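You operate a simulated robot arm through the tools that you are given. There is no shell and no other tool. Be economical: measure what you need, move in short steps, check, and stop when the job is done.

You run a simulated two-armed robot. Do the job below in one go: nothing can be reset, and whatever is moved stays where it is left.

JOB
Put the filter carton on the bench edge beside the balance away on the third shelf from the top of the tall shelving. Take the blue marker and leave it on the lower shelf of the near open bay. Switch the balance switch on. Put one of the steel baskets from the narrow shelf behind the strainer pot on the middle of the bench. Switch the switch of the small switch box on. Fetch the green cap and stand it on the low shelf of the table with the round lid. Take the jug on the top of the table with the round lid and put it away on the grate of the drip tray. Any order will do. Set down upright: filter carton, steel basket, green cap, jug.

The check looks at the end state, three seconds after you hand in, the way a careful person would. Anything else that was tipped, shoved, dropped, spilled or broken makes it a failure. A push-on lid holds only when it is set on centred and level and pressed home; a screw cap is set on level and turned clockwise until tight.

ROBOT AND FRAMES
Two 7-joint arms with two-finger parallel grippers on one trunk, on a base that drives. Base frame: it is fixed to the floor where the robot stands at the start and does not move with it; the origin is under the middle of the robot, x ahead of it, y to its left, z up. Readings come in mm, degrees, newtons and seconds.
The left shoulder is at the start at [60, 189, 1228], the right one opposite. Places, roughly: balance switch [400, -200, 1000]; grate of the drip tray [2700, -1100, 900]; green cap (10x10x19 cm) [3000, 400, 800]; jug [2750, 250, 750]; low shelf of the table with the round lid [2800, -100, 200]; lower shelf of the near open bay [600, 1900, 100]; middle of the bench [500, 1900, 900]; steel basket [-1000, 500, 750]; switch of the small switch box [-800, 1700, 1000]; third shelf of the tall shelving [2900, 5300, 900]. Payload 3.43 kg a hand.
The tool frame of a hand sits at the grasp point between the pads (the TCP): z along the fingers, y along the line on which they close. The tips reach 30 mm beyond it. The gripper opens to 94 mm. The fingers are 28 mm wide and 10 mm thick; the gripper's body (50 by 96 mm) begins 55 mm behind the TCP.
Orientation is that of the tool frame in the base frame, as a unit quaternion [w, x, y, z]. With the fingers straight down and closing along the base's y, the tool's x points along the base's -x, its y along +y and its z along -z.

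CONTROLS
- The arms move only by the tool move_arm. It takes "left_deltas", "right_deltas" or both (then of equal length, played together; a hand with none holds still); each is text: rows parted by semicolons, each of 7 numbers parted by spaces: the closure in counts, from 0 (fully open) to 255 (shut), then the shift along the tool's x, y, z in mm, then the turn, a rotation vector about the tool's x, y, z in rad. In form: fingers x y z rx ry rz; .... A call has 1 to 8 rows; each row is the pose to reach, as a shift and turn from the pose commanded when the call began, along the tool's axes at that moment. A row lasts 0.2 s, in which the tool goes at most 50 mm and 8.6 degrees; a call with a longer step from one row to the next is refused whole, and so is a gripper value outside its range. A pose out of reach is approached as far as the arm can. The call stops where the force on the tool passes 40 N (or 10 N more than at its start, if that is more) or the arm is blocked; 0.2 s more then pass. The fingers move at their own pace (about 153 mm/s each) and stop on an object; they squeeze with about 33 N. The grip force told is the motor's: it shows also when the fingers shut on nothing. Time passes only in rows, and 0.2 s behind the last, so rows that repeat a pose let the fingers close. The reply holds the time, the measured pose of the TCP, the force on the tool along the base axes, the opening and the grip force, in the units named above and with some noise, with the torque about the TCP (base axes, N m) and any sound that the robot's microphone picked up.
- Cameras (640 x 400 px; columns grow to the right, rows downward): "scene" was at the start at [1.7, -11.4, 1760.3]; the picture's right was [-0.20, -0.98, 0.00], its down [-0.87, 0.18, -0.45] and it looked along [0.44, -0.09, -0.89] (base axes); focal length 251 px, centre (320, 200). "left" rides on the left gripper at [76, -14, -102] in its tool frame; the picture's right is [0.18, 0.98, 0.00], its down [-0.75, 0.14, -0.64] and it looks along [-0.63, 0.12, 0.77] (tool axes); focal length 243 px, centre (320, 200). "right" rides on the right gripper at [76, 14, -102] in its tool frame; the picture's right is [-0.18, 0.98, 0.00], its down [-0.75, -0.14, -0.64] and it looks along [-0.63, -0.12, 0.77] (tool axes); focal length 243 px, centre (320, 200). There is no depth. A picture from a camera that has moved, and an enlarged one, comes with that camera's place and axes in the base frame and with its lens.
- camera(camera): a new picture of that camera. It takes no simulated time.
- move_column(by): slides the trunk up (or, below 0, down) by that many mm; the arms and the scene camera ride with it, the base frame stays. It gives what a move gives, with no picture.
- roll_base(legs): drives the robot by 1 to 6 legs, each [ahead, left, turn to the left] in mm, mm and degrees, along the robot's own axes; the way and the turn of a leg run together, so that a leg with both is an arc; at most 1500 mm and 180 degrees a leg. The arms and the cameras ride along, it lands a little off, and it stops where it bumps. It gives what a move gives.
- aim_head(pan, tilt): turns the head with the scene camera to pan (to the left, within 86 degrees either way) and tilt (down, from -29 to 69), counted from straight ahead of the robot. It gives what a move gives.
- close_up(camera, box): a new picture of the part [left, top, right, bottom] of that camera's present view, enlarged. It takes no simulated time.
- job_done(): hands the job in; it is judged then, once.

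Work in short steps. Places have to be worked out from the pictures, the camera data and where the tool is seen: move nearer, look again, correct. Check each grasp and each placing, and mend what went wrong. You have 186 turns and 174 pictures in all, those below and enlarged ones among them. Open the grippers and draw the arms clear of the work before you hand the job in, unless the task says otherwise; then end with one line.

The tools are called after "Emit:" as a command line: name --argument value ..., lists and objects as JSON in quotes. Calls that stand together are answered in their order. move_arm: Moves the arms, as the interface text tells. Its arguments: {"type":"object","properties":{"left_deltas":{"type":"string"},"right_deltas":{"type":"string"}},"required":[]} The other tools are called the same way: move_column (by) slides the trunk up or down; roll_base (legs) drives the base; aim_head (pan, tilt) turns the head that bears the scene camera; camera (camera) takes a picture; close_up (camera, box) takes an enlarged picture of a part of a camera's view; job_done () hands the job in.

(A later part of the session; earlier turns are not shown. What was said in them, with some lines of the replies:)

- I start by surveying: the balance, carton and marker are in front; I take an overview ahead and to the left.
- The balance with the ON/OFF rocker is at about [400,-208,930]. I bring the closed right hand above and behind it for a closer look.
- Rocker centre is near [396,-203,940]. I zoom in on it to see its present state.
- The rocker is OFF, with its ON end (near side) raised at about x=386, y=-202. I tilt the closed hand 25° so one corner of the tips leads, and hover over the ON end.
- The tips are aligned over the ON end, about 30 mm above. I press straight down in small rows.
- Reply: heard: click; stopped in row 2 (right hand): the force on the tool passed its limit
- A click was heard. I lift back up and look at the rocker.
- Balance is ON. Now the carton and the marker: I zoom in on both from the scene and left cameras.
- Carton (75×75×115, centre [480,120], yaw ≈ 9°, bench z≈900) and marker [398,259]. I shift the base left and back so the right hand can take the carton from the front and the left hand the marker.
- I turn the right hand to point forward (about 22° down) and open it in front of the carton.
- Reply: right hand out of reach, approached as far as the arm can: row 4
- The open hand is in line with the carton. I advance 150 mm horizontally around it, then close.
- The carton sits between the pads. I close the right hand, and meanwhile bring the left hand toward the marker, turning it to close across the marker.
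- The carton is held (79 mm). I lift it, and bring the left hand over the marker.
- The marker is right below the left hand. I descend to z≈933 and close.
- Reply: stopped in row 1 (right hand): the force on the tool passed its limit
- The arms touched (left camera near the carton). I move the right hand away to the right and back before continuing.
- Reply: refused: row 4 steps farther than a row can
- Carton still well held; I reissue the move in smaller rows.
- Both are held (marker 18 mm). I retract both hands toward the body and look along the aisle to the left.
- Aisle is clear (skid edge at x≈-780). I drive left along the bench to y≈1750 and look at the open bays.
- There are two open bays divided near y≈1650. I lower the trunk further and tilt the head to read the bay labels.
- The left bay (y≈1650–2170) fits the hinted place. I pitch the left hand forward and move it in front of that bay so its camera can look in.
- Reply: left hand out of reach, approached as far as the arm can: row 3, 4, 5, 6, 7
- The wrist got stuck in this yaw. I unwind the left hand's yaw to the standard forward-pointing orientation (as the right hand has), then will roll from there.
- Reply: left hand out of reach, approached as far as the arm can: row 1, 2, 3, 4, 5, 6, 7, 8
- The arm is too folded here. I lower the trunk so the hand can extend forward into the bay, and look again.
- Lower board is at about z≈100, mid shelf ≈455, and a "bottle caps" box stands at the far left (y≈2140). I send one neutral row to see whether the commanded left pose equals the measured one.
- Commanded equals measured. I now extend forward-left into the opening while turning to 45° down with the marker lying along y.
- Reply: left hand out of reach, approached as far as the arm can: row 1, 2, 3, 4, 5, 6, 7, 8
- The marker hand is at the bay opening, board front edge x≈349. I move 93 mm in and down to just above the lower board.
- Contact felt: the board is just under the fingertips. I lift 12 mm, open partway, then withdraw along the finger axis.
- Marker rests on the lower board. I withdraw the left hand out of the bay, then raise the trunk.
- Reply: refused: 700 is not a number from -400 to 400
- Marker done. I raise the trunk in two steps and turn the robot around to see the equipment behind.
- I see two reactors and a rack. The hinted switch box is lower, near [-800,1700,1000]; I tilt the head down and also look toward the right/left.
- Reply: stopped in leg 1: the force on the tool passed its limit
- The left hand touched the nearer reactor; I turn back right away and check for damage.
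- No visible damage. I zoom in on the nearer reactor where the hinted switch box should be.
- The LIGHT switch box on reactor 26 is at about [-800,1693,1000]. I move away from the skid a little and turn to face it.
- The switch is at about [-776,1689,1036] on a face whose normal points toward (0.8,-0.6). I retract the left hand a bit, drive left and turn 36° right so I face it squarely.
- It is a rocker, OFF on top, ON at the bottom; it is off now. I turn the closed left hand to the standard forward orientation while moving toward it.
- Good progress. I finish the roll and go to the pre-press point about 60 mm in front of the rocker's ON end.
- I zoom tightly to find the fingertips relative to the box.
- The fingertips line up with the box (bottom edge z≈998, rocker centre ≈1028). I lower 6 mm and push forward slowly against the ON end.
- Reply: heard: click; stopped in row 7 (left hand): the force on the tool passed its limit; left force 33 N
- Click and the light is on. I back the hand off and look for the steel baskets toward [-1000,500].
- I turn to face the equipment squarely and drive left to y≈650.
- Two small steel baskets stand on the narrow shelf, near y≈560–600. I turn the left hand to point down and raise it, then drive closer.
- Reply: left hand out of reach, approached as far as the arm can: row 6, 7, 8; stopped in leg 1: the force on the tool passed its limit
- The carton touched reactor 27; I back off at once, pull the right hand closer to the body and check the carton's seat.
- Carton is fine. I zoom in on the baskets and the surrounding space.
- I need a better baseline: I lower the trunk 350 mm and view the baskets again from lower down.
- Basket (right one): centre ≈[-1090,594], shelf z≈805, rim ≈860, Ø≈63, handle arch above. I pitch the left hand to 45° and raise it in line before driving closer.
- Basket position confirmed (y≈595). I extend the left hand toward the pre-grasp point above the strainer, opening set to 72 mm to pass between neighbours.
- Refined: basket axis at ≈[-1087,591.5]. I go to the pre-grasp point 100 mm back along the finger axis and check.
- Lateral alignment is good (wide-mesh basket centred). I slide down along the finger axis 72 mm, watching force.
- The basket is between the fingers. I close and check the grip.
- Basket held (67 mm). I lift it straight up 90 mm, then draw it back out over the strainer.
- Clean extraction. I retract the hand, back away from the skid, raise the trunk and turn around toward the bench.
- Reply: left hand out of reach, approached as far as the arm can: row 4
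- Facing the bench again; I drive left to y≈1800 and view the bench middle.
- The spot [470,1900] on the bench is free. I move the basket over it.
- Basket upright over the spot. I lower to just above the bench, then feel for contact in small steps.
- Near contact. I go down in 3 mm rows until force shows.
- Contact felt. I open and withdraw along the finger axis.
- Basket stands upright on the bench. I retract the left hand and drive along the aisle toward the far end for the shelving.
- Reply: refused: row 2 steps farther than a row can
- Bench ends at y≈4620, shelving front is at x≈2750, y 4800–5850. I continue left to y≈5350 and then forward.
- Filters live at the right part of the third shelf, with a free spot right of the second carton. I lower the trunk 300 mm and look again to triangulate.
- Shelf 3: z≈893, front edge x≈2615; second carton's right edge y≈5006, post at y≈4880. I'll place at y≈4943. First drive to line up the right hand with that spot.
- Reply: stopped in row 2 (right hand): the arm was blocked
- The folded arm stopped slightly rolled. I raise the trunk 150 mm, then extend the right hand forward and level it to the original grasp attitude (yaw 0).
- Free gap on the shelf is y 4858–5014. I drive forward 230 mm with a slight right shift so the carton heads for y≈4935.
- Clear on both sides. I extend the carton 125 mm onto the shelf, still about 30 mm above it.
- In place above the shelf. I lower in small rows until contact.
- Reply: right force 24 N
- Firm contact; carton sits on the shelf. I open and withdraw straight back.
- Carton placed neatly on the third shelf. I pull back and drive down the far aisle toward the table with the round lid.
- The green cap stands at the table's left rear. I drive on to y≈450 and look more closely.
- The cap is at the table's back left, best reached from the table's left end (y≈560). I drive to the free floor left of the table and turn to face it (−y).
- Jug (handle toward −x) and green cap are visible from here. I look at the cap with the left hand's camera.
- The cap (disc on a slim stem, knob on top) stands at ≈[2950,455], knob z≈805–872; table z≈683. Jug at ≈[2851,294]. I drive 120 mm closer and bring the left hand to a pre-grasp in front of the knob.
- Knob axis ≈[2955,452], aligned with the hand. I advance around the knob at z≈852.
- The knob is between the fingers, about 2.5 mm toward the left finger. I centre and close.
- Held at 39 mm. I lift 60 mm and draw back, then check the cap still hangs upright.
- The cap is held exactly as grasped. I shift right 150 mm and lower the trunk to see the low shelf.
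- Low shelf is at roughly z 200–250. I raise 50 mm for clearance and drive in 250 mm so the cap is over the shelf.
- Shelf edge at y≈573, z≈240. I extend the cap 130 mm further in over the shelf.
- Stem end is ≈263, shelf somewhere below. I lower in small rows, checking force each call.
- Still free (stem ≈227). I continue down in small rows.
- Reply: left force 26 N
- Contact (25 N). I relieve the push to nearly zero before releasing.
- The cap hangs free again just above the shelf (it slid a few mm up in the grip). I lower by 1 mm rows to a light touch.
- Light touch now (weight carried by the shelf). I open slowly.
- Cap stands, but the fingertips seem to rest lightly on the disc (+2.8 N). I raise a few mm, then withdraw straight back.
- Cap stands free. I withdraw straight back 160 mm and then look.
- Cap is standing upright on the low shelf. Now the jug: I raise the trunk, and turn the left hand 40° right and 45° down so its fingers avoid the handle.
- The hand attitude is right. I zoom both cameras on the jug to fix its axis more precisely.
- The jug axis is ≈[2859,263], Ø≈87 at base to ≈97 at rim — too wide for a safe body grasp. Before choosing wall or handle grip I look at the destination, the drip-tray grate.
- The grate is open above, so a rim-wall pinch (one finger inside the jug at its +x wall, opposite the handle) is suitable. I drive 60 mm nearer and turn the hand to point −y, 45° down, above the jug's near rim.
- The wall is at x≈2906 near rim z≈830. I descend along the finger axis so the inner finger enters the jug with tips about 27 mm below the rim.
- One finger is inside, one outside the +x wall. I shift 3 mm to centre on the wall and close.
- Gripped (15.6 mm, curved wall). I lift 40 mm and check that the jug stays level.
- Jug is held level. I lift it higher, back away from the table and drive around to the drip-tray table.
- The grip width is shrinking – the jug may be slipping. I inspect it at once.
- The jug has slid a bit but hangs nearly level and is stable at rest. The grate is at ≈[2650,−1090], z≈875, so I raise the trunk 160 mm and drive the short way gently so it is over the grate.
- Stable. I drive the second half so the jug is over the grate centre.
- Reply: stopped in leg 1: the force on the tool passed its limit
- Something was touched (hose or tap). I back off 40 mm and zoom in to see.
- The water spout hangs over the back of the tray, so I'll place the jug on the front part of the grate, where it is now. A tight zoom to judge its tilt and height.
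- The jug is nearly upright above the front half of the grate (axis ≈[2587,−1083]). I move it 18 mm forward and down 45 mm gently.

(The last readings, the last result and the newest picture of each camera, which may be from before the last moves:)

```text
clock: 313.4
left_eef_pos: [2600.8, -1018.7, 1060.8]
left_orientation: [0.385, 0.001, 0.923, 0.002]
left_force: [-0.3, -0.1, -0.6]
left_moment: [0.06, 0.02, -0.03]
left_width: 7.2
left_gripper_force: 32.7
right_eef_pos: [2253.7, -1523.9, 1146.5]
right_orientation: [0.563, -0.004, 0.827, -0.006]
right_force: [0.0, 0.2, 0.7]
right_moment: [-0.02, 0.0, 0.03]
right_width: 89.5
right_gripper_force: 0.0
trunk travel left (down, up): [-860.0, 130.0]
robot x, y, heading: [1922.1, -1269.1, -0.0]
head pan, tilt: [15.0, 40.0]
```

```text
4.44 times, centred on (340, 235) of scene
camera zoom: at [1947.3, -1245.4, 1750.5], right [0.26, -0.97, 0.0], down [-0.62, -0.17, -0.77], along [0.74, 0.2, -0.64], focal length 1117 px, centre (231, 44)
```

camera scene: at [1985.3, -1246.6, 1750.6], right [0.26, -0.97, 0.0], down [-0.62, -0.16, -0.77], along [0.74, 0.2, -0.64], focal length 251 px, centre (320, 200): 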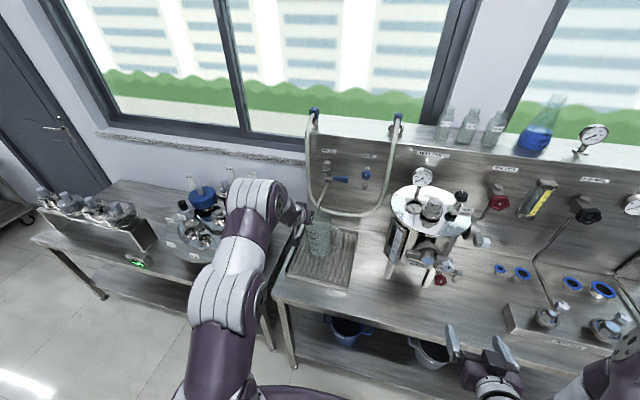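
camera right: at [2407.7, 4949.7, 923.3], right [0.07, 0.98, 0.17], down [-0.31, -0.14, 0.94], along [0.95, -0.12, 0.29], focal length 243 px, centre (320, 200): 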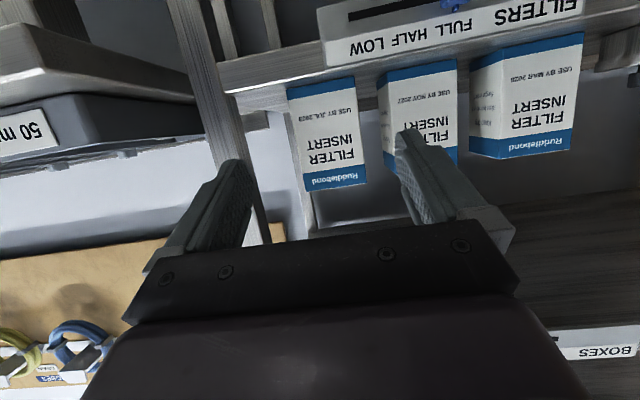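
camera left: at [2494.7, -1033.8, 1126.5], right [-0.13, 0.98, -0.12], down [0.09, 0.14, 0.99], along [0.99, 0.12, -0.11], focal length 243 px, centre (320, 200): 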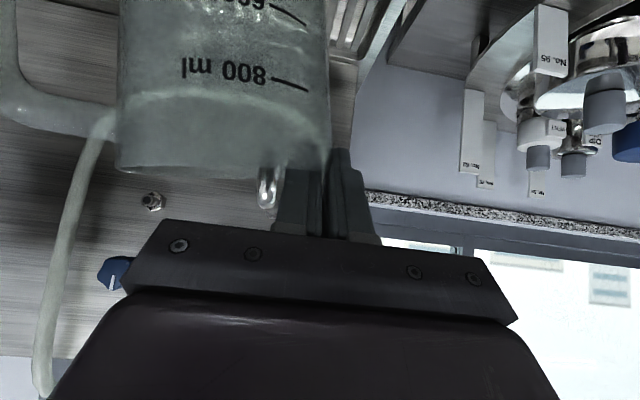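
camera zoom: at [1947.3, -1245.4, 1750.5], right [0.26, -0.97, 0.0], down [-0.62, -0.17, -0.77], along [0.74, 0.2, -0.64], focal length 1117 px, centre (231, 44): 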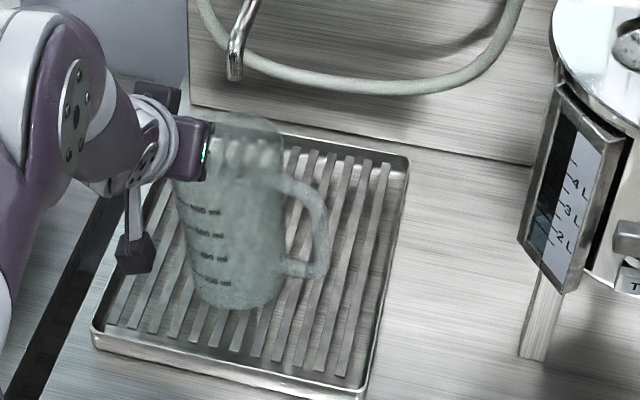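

Bottom is ≈28 mm above the grate. I lower 20 mm more, then feel for contact.

Emit:
move_arm --left_deltas "255 5 0 5 0 0 0; 255 10 0 10 0 0 0; 255 14 0 14 0 0 0; 255 14 0 14 0 0 0"

Emit:
close_up --camera "scene" --box '[300, 190, 380, 280]'

```text
clock: 314.4
left_eef_pos: [2598.1, -1017.9, 1050.0]
left_orientation: [0.392, 0.0, 0.92, 0.003]
left_force: [3.0, 7.2, 37.6]
left_moment: [-0.14, -1.14, 0.24]
left_width: 7.0
left_gripper_force: 33.4
right_eef_pos: [2248.8, -1523.6, 1149.4]
right_orientation: [0.565, -0.002, 0.825, -0.007]
right_force: [0.1, -0.3, -0.4]
right_moment: [0.0, 0.02, 0.03]
right_width: 89.7
right_gripper_force: 0.0
trunk travel left (down, up): [-860.0, 130.0]
robot x, y, heading: [1926.7, -1268.5, -0.3]
head pan, tilt: [15.0, 40.0]
```

```text
4.44 times, centred on (340, 235) of scene
camera zoom: at [1939.1, -1246.3, 1751.1], right [0.26, -0.97, 0.0], down [-0.62, -0.17, -0.77], along [0.74, 0.2, -0.64], focal length 1117 px, centre (231, 44)
```

zoom: 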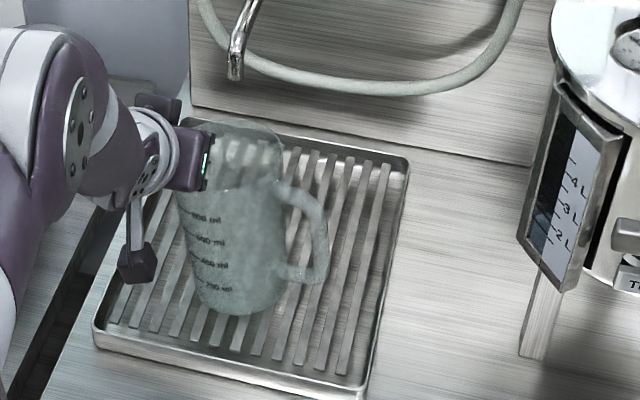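

Strong contact already; I relieve the push by raising about 8 mm in small rows.

Emit:
move_arm --left_deltas "255 -2.5 0 -2.5 0 0 0; 255 -5 0 -5 0 0 0; 255 -5.5 0 -5.5 0 0 0"

```text
clock: 315.2
left_eef_pos: [2596.4, -1018.4, 1047.8]
left_orientation: [0.385, 0.001, 0.923, 0.002]
left_force: [1.7, 3.6, 15.9]
left_moment: [-0.02, -0.67, 0.13]
left_width: 7.6
left_gripper_force: 33.2
right_eef_pos: [2249.0, -1523.6, 1148.2]
right_orientation: [0.564, -0.003, 0.826, -0.006]
right_force: [-0.2, 0.9, -0.1]
right_moment: [-0.01, -0.02, 0.04]
right_width: 89.5
right_gripper_force: 0.0
trunk travel left (down, up): [-860.0, 130.0]
robot x, y, heading: [1925.4, -1269.2, -0.0]
head pan, tilt: [15.0, 40.0]
```

Emit:
move_arm --left_deltas "255 -1.5 0 -1.5 0 0 0; 255 -3.2 0 -3.2 0 0 0; 255 -3.2 0 -3.2 0 0 0"

Emit:
camera --camera "left"

Emit:
close_up --camera "scene" --box '[300, 190, 380, 280]'

```text
clock: 316.0
left_eef_pos: [2598.4, -1018.6, 1050.7]
left_orientation: [0.383, 0.001, 0.924, 0.002]
left_force: [0.8, 0.4, -1.8]
left_moment: [0.04, 0.0, -0.02]
left_width: 7.2
left_gripper_force: 32.5
right_eef_pos: [2251.6, -1522.7, 1147.4]
right_orientation: [0.564, -0.005, 0.826, -0.005]
right_force: [0.8, 0.3, -0.5]
right_moment: [0.01, -0.01, 0.01]
right_width: 89.3
right_gripper_force: 0.0
trunk travel left (down, up): [-860.0, 130.0]
robot x, y, heading: [1920.5, -1266.7, -0.1]
head pan, tilt: [15.0, 40.0]
```

```text
26 pictures are left
camera left: at [2472.3, -1032.9, 1070.3], right [-0.13, 0.98, -0.13], down [0.08, 0.14, 0.99], along [0.99, 0.12, -0.09], focal length 243 px, centre (320, 200)
```

left: 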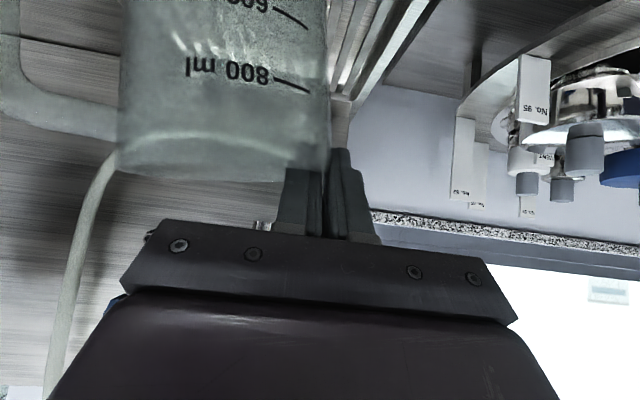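

```text
4.44 times, centred on (340, 235) of scene
camera zoom: at [1946.0, -1245.5, 1750.4], right [0.26, -0.97, 0.0], down [-0.62, -0.17, -0.77], along [0.74, 0.2, -0.64], focal length 1117 px, centre (231, 44)
```

zoom: 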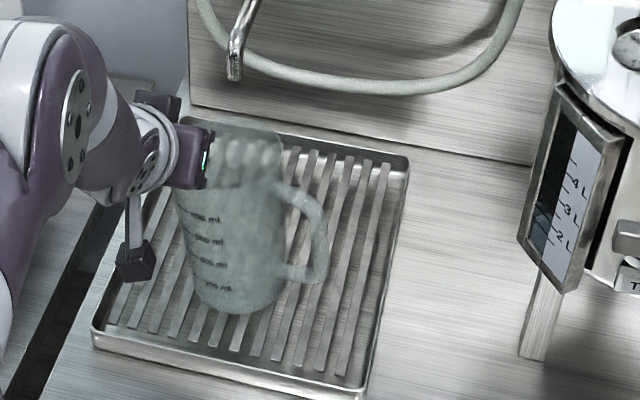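

Now just above/at contact. I lower about 1.5 mm for a light touch, then open slowly.

Emit:
move_arm --left_deltas "255 0.6 0 0.6 0 0 0; 255 1.1 0 1.1 0 0 0; 255 1.1 0 1.1 0 0 0"

```text
clock: 316.8
left_eef_pos: [2599.9, -1018.4, 1051.0]
left_orientation: [0.385, 0.001, 0.923, 0.002]
left_force: [-0.3, 0.4, -0.5]
left_moment: [0.05, 0.01, 0.0]
left_width: 7.4
left_gripper_force: 33.2
right_eef_pos: [2252.5, -1523.3, 1147.5]
right_orientation: [0.563, -0.004, 0.826, -0.006]
right_force: [-0.2, 0.8, -0.1]
right_moment: [0.02, -0.01, 0.02]
right_width: 89.5
right_gripper_force: 0.0
trunk travel left (down, up): [-860.0, 130.0]
robot x, y, heading: [1923.5, -1268.0, -0.1]
head pan, tilt: [15.0, 40.0]
```

Emit:
move_arm --left_deltas "255 0.7 0 0.7 0 0 0; 255 1.2 0 1.2 0 0 0; 255 1.2 0 1.2 0 0 0"

```text
clock: 317.6
left_eef_pos: [2600.8, -1018.6, 1050.8]
left_orientation: [0.385, 0.001, 0.923, 0.002]
left_force: [-1.2, -0.2, -1.4]
left_moment: [0.06, 0.01, -0.01]
left_width: 7.3
left_gripper_force: 33.3
right_eef_pos: [2252.3, -1523.2, 1147.4]
right_orientation: [0.564, -0.005, 0.826, -0.005]
right_force: [0.1, 0.4, 0.9]
right_moment: [0.0, 0.0, -0.02]
right_width: 89.5
right_gripper_force: 0.1
trunk travel left (down, up): [-860.0, 130.0]
robot x, y, heading: [1924.1, -1268.9, -0.3]
head pan, tilt: [15.0, 40.0]
```

Emit:
move_arm --left_deltas "255 0.9 0 0.9 0 0 0; 255 1.8 0 1.8 0 0 0; 255 1.8 0 1.8 0 0 0"

```text
clock: 318.4
left_eef_pos: [2599.2, -1018.3, 1048.7]
left_orientation: [0.386, 0.001, 0.922, 0.002]
left_force: [-0.3, 0.3, 6.3]
left_moment: [-0.14, -0.19, 0.0]
left_width: 7.2
left_gripper_force: 32.5
right_eef_pos: [2251.2, -1523.6, 1148.1]
right_orientation: [0.564, -0.003, 0.826, -0.006]
right_force: [0.1, -0.6, 0.6]
right_moment: [-0.02, 0.01, -0.02]
right_width: 89.9
right_gripper_force: 0.1
trunk travel left (down, up): [-860.0, 130.0]
robot x, y, heading: [1925.6, -1270.4, -0.0]
head pan, tilt: [15.0, 40.0]
```

Light contact (6 N). I open slowly.

Emit:
move_arm --left_deltas "234 0 0 0 0 0 0; 230 0 0 0 0 0 0; 225 0 0 0 0 0 0; 217 0 0 0 0 0 0; 205 0 0 0 0 0 0; 188 0 0 0 0 0 0; 165 0 0 0 0 0 0; 145 0 0 0 0 0 0"

Emit:
camera --camera "left"

Emit:
close_up --camera "scene" --box '[300, 190, 380, 280]'

```text
clock: 320.2
left_eef_pos: [2601.3, -1018.9, 1048.9]
left_orientation: [0.385, 0.001, 0.923, 0.003]
left_force: [-0.6, 0.2, -0.1]
left_moment: [0.0, 0.0, -0.02]
left_width: 40.7
left_gripper_force: 0.1
right_eef_pos: [2251.8, -1522.9, 1147.0]
right_orientation: [0.563, -0.005, 0.826, -0.005]
right_force: [0.1, -0.3, -0.1]
right_moment: [-0.02, 0.01, 0.04]
right_width: 89.7
right_gripper_force: 0.0
trunk travel left (down, up): [-860.0, 130.0]
robot x, y, heading: [1923.0, -1266.6, -0.4]
head pan, tilt: [15.0, 40.0]
```

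```text
24 pictures are left
camera left: at [2473.3, -1032.8, 1065.6], right [-0.13, 0.98, -0.13], down [0.07, 0.14, 0.99], along [0.99, 0.12, -0.09], focal length 243 px, centre (320, 200)
```

left: 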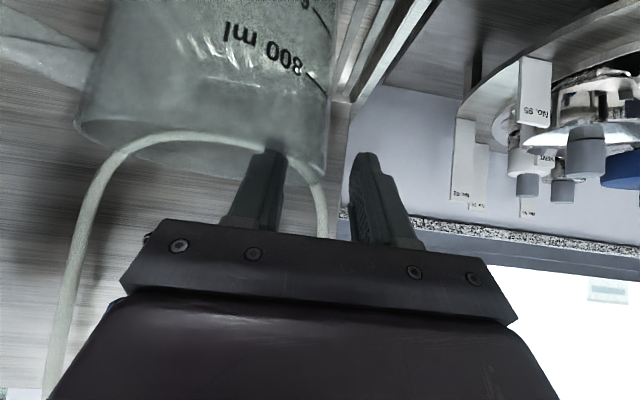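

```text
4.44 times, centred on (340, 235) of scene
camera zoom: at [1946.0, -1245.6, 1750.5], right [0.26, -0.97, 0.0], down [-0.62, -0.17, -0.77], along [0.74, 0.2, -0.64], focal length 1117 px, centre (231, 44)
```

zoom: 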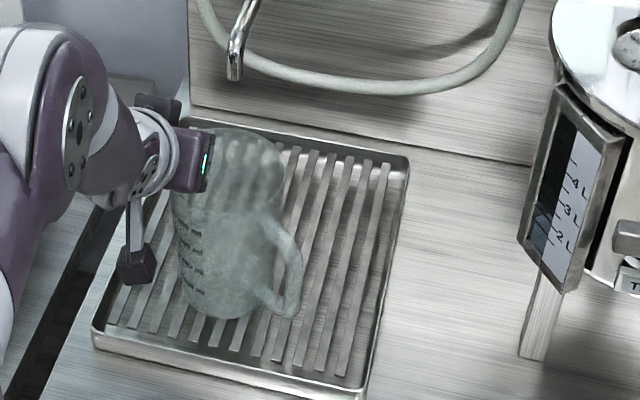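

The jug has settled level on the grate. I lift the fingers straight out and withdraw.

Emit:
move_arm --left_deltas "145 -11 0 -11 0 0 0; 145 -25 0 -25 0 0 0; 145 -42 0 -42 0 0 0; 145 -42 0 -70 0 0 0; 145 -42 0 -105 0 0 0; 145 -42 0 -145 0 0 0"

Emit:
roll_base --legs '[[-200, 0, 0]]'

Emit:
aim_head --pan 12 --tilt 38

Emit:
close_up --camera "scene" --box '[260, 120, 400, 260]'

Emit:
camera --camera "left"

```text
clock: 321.6
left_eef_pos: [2523.2, -1019.7, 1178.8]
left_orientation: [0.385, 0.001, 0.923, 0.002]
left_force: [0.3, 0.0, 0.3]
left_moment: [0.01, 0.01, 0.0]
left_width: 40.6
left_gripper_force: 0.1
right_eef_pos: [2250.5, -1522.9, 1146.6]
right_orientation: [0.565, -0.002, 0.825, -0.007]
right_force: [-0.8, 0.6, 0.1]
right_moment: [-0.04, 0.01, 0.02]
right_width: 89.6
right_gripper_force: 0.0
trunk travel left (down, up): [-860.0, 130.0]
robot x, y, heading: [1926.2, -1266.3, -0.0]
head pan, tilt: [15.0, 40.0]
```

```text
clock: 323.2
left_eef_pos: [2327.4, -1018.5, 1178.0]
left_orientation: [0.385, 0.0, 0.923, 0.002]
left_force: [0.0, 0.7, -0.2]
left_moment: [-0.01, 0.03, 0.02]
left_width: 40.6
left_gripper_force: 0.1
right_eef_pos: [2055.7, -1522.3, 1147.2]
right_orientation: [0.563, -0.005, 0.826, -0.005]
right_force: [0.2, 0.5, 0.6]
right_moment: [0.0, 0.01, -0.03]
right_width: 89.6
right_gripper_force: 0.1
trunk travel left (down, up): [-860.0, 130.0]
robot x, y, heading: [1725.7, -1268.9, -0.1]
head pan, tilt: [15.0, 40.0]
```

```text
clock: 323.8
left_eef_pos: [2326.0, -1018.8, 1178.7]
left_orientation: [0.385, 0.0, 0.923, 0.003]
left_force: [0.9, -0.4, 0.6]
left_moment: [0.03, 0.0, 0.06]
left_width: 40.5
left_gripper_force: 0.0
right_eef_pos: [2052.5, -1522.7, 1147.2]
right_orientation: [0.564, -0.004, 0.826, -0.005]
right_force: [0.1, -0.7, -0.2]
right_moment: [0.02, 0.04, -0.01]
right_width: 89.5
right_gripper_force: 0.2
trunk travel left (down, up): [-860.0, 130.0]
robot x, y, heading: [1726.8, -1270.0, -0.1]
head pan, tilt: [12.0, 38.0]
```

```text
2.86 times, centred on (330, 190) of scene
camera zoom: at [1748.6, -1249.4, 1753.5], right [0.21, -0.98, 0.0], down [-0.6, -0.13, -0.79], along [0.77, 0.16, -0.62], focal length 718 px, centre (291, 229)
```

zoom: 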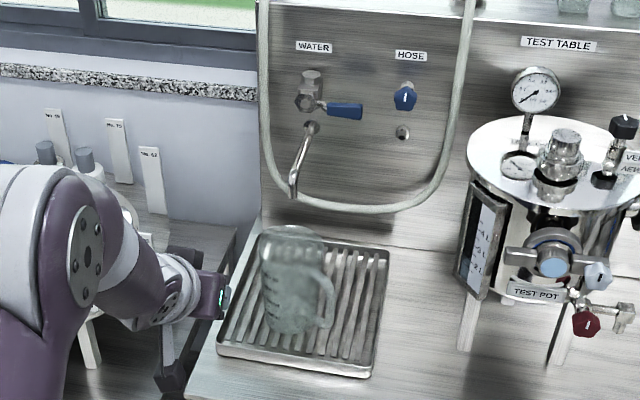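

```text
21 pictures are left
camera left: at [2199.6, -1032.2, 1196.8], right [-0.13, 0.98, -0.13], down [0.07, 0.14, 0.99], along [0.99, 0.12, -0.09], focal length 243 px, centre (320, 200)
```

left: 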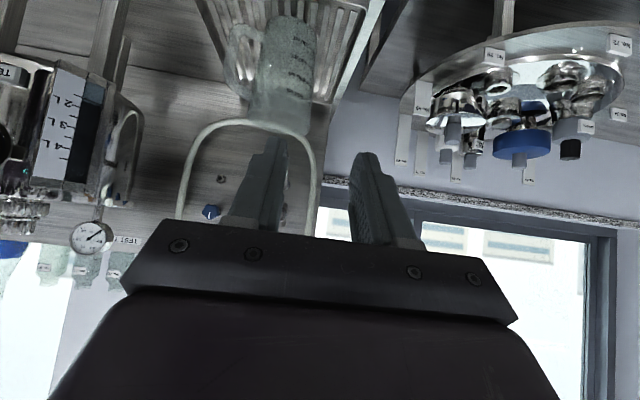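

The jug stands upright on the grate. I open the left hand fully and take one check look back at the table's low shelf.

Emit:
move_arm --left_deltas "0 0 0 0 0 0 0; 0 0 0 -20 0 0 0; 0 0 0 -40 0 0 0"

Emit:
aim_head --pan 58 --tilt 34

Emit:
camera --camera "scene"

```text
clock: 324.6
left_eef_pos: [2296.4, -1018.3, 1206.3]
left_orientation: [0.385, 0.001, 0.923, 0.003]
left_force: [0.7, 0.8, -0.3]
left_moment: [-0.01, 0.0, 0.02]
left_width: 94.1
left_gripper_force: 0.1
right_eef_pos: [2052.2, -1522.3, 1147.8]
right_orientation: [0.564, -0.004, 0.826, -0.005]
right_force: [1.2, 0.2, 0.6]
right_moment: [0.0, 0.01, -0.02]
right_width: 89.6
right_gripper_force: 0.1
trunk travel left (down, up): [-860.0, 130.0]
robot x, y, heading: [1720.4, -1270.8, 0.2]
head pan, tilt: [12.0, 38.0]
```

```text
clock: 325.7
left_eef_pos: [2298.2, -1016.8, 1206.8]
left_orientation: [0.385, -0.001, 0.923, 0.003]
left_force: [-0.2, -0.2, 0.4]
left_moment: [-0.03, 0.01, 0.0]
left_width: 94.2
left_gripper_force: 0.0
right_eef_pos: [2053.9, -1523.5, 1147.0]
right_orientation: [0.564, -0.004, 0.826, -0.005]
right_force: [0.1, -0.3, -0.2]
right_moment: [0.02, -0.01, 0.01]
right_width: 89.7
right_gripper_force: 0.0
trunk travel left (down, up): [-860.0, 130.0]
robot x, y, heading: [1727.8, -1269.8, -0.1]
head pan, tilt: [58.0, 34.0]
```

```text
20 pictures are left
camera scene: at [1711.3, -1192.4, 1759.6], right [0.85, -0.53, 0.0], down [-0.3, -0.47, -0.83], along [0.44, 0.7, -0.56], focal length 251 px, centre (320, 200)
```

scene: 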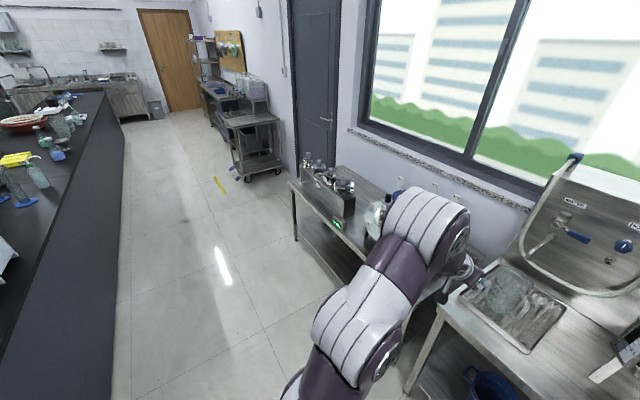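

All seven parts are done as far as the pictures show: both hands are open and the arms are clear of the work. I hand the job in.

Emit:
job_done

```text
The job is handed in.
```

All seven tasks were done and the job is handed in. Along the way a hand or the load I was carrying bumped three fixtures: reactor 26, reactor 27 and the water tap over the drip tray. I saw no damage, but I did not inspect every valve on the reactors.
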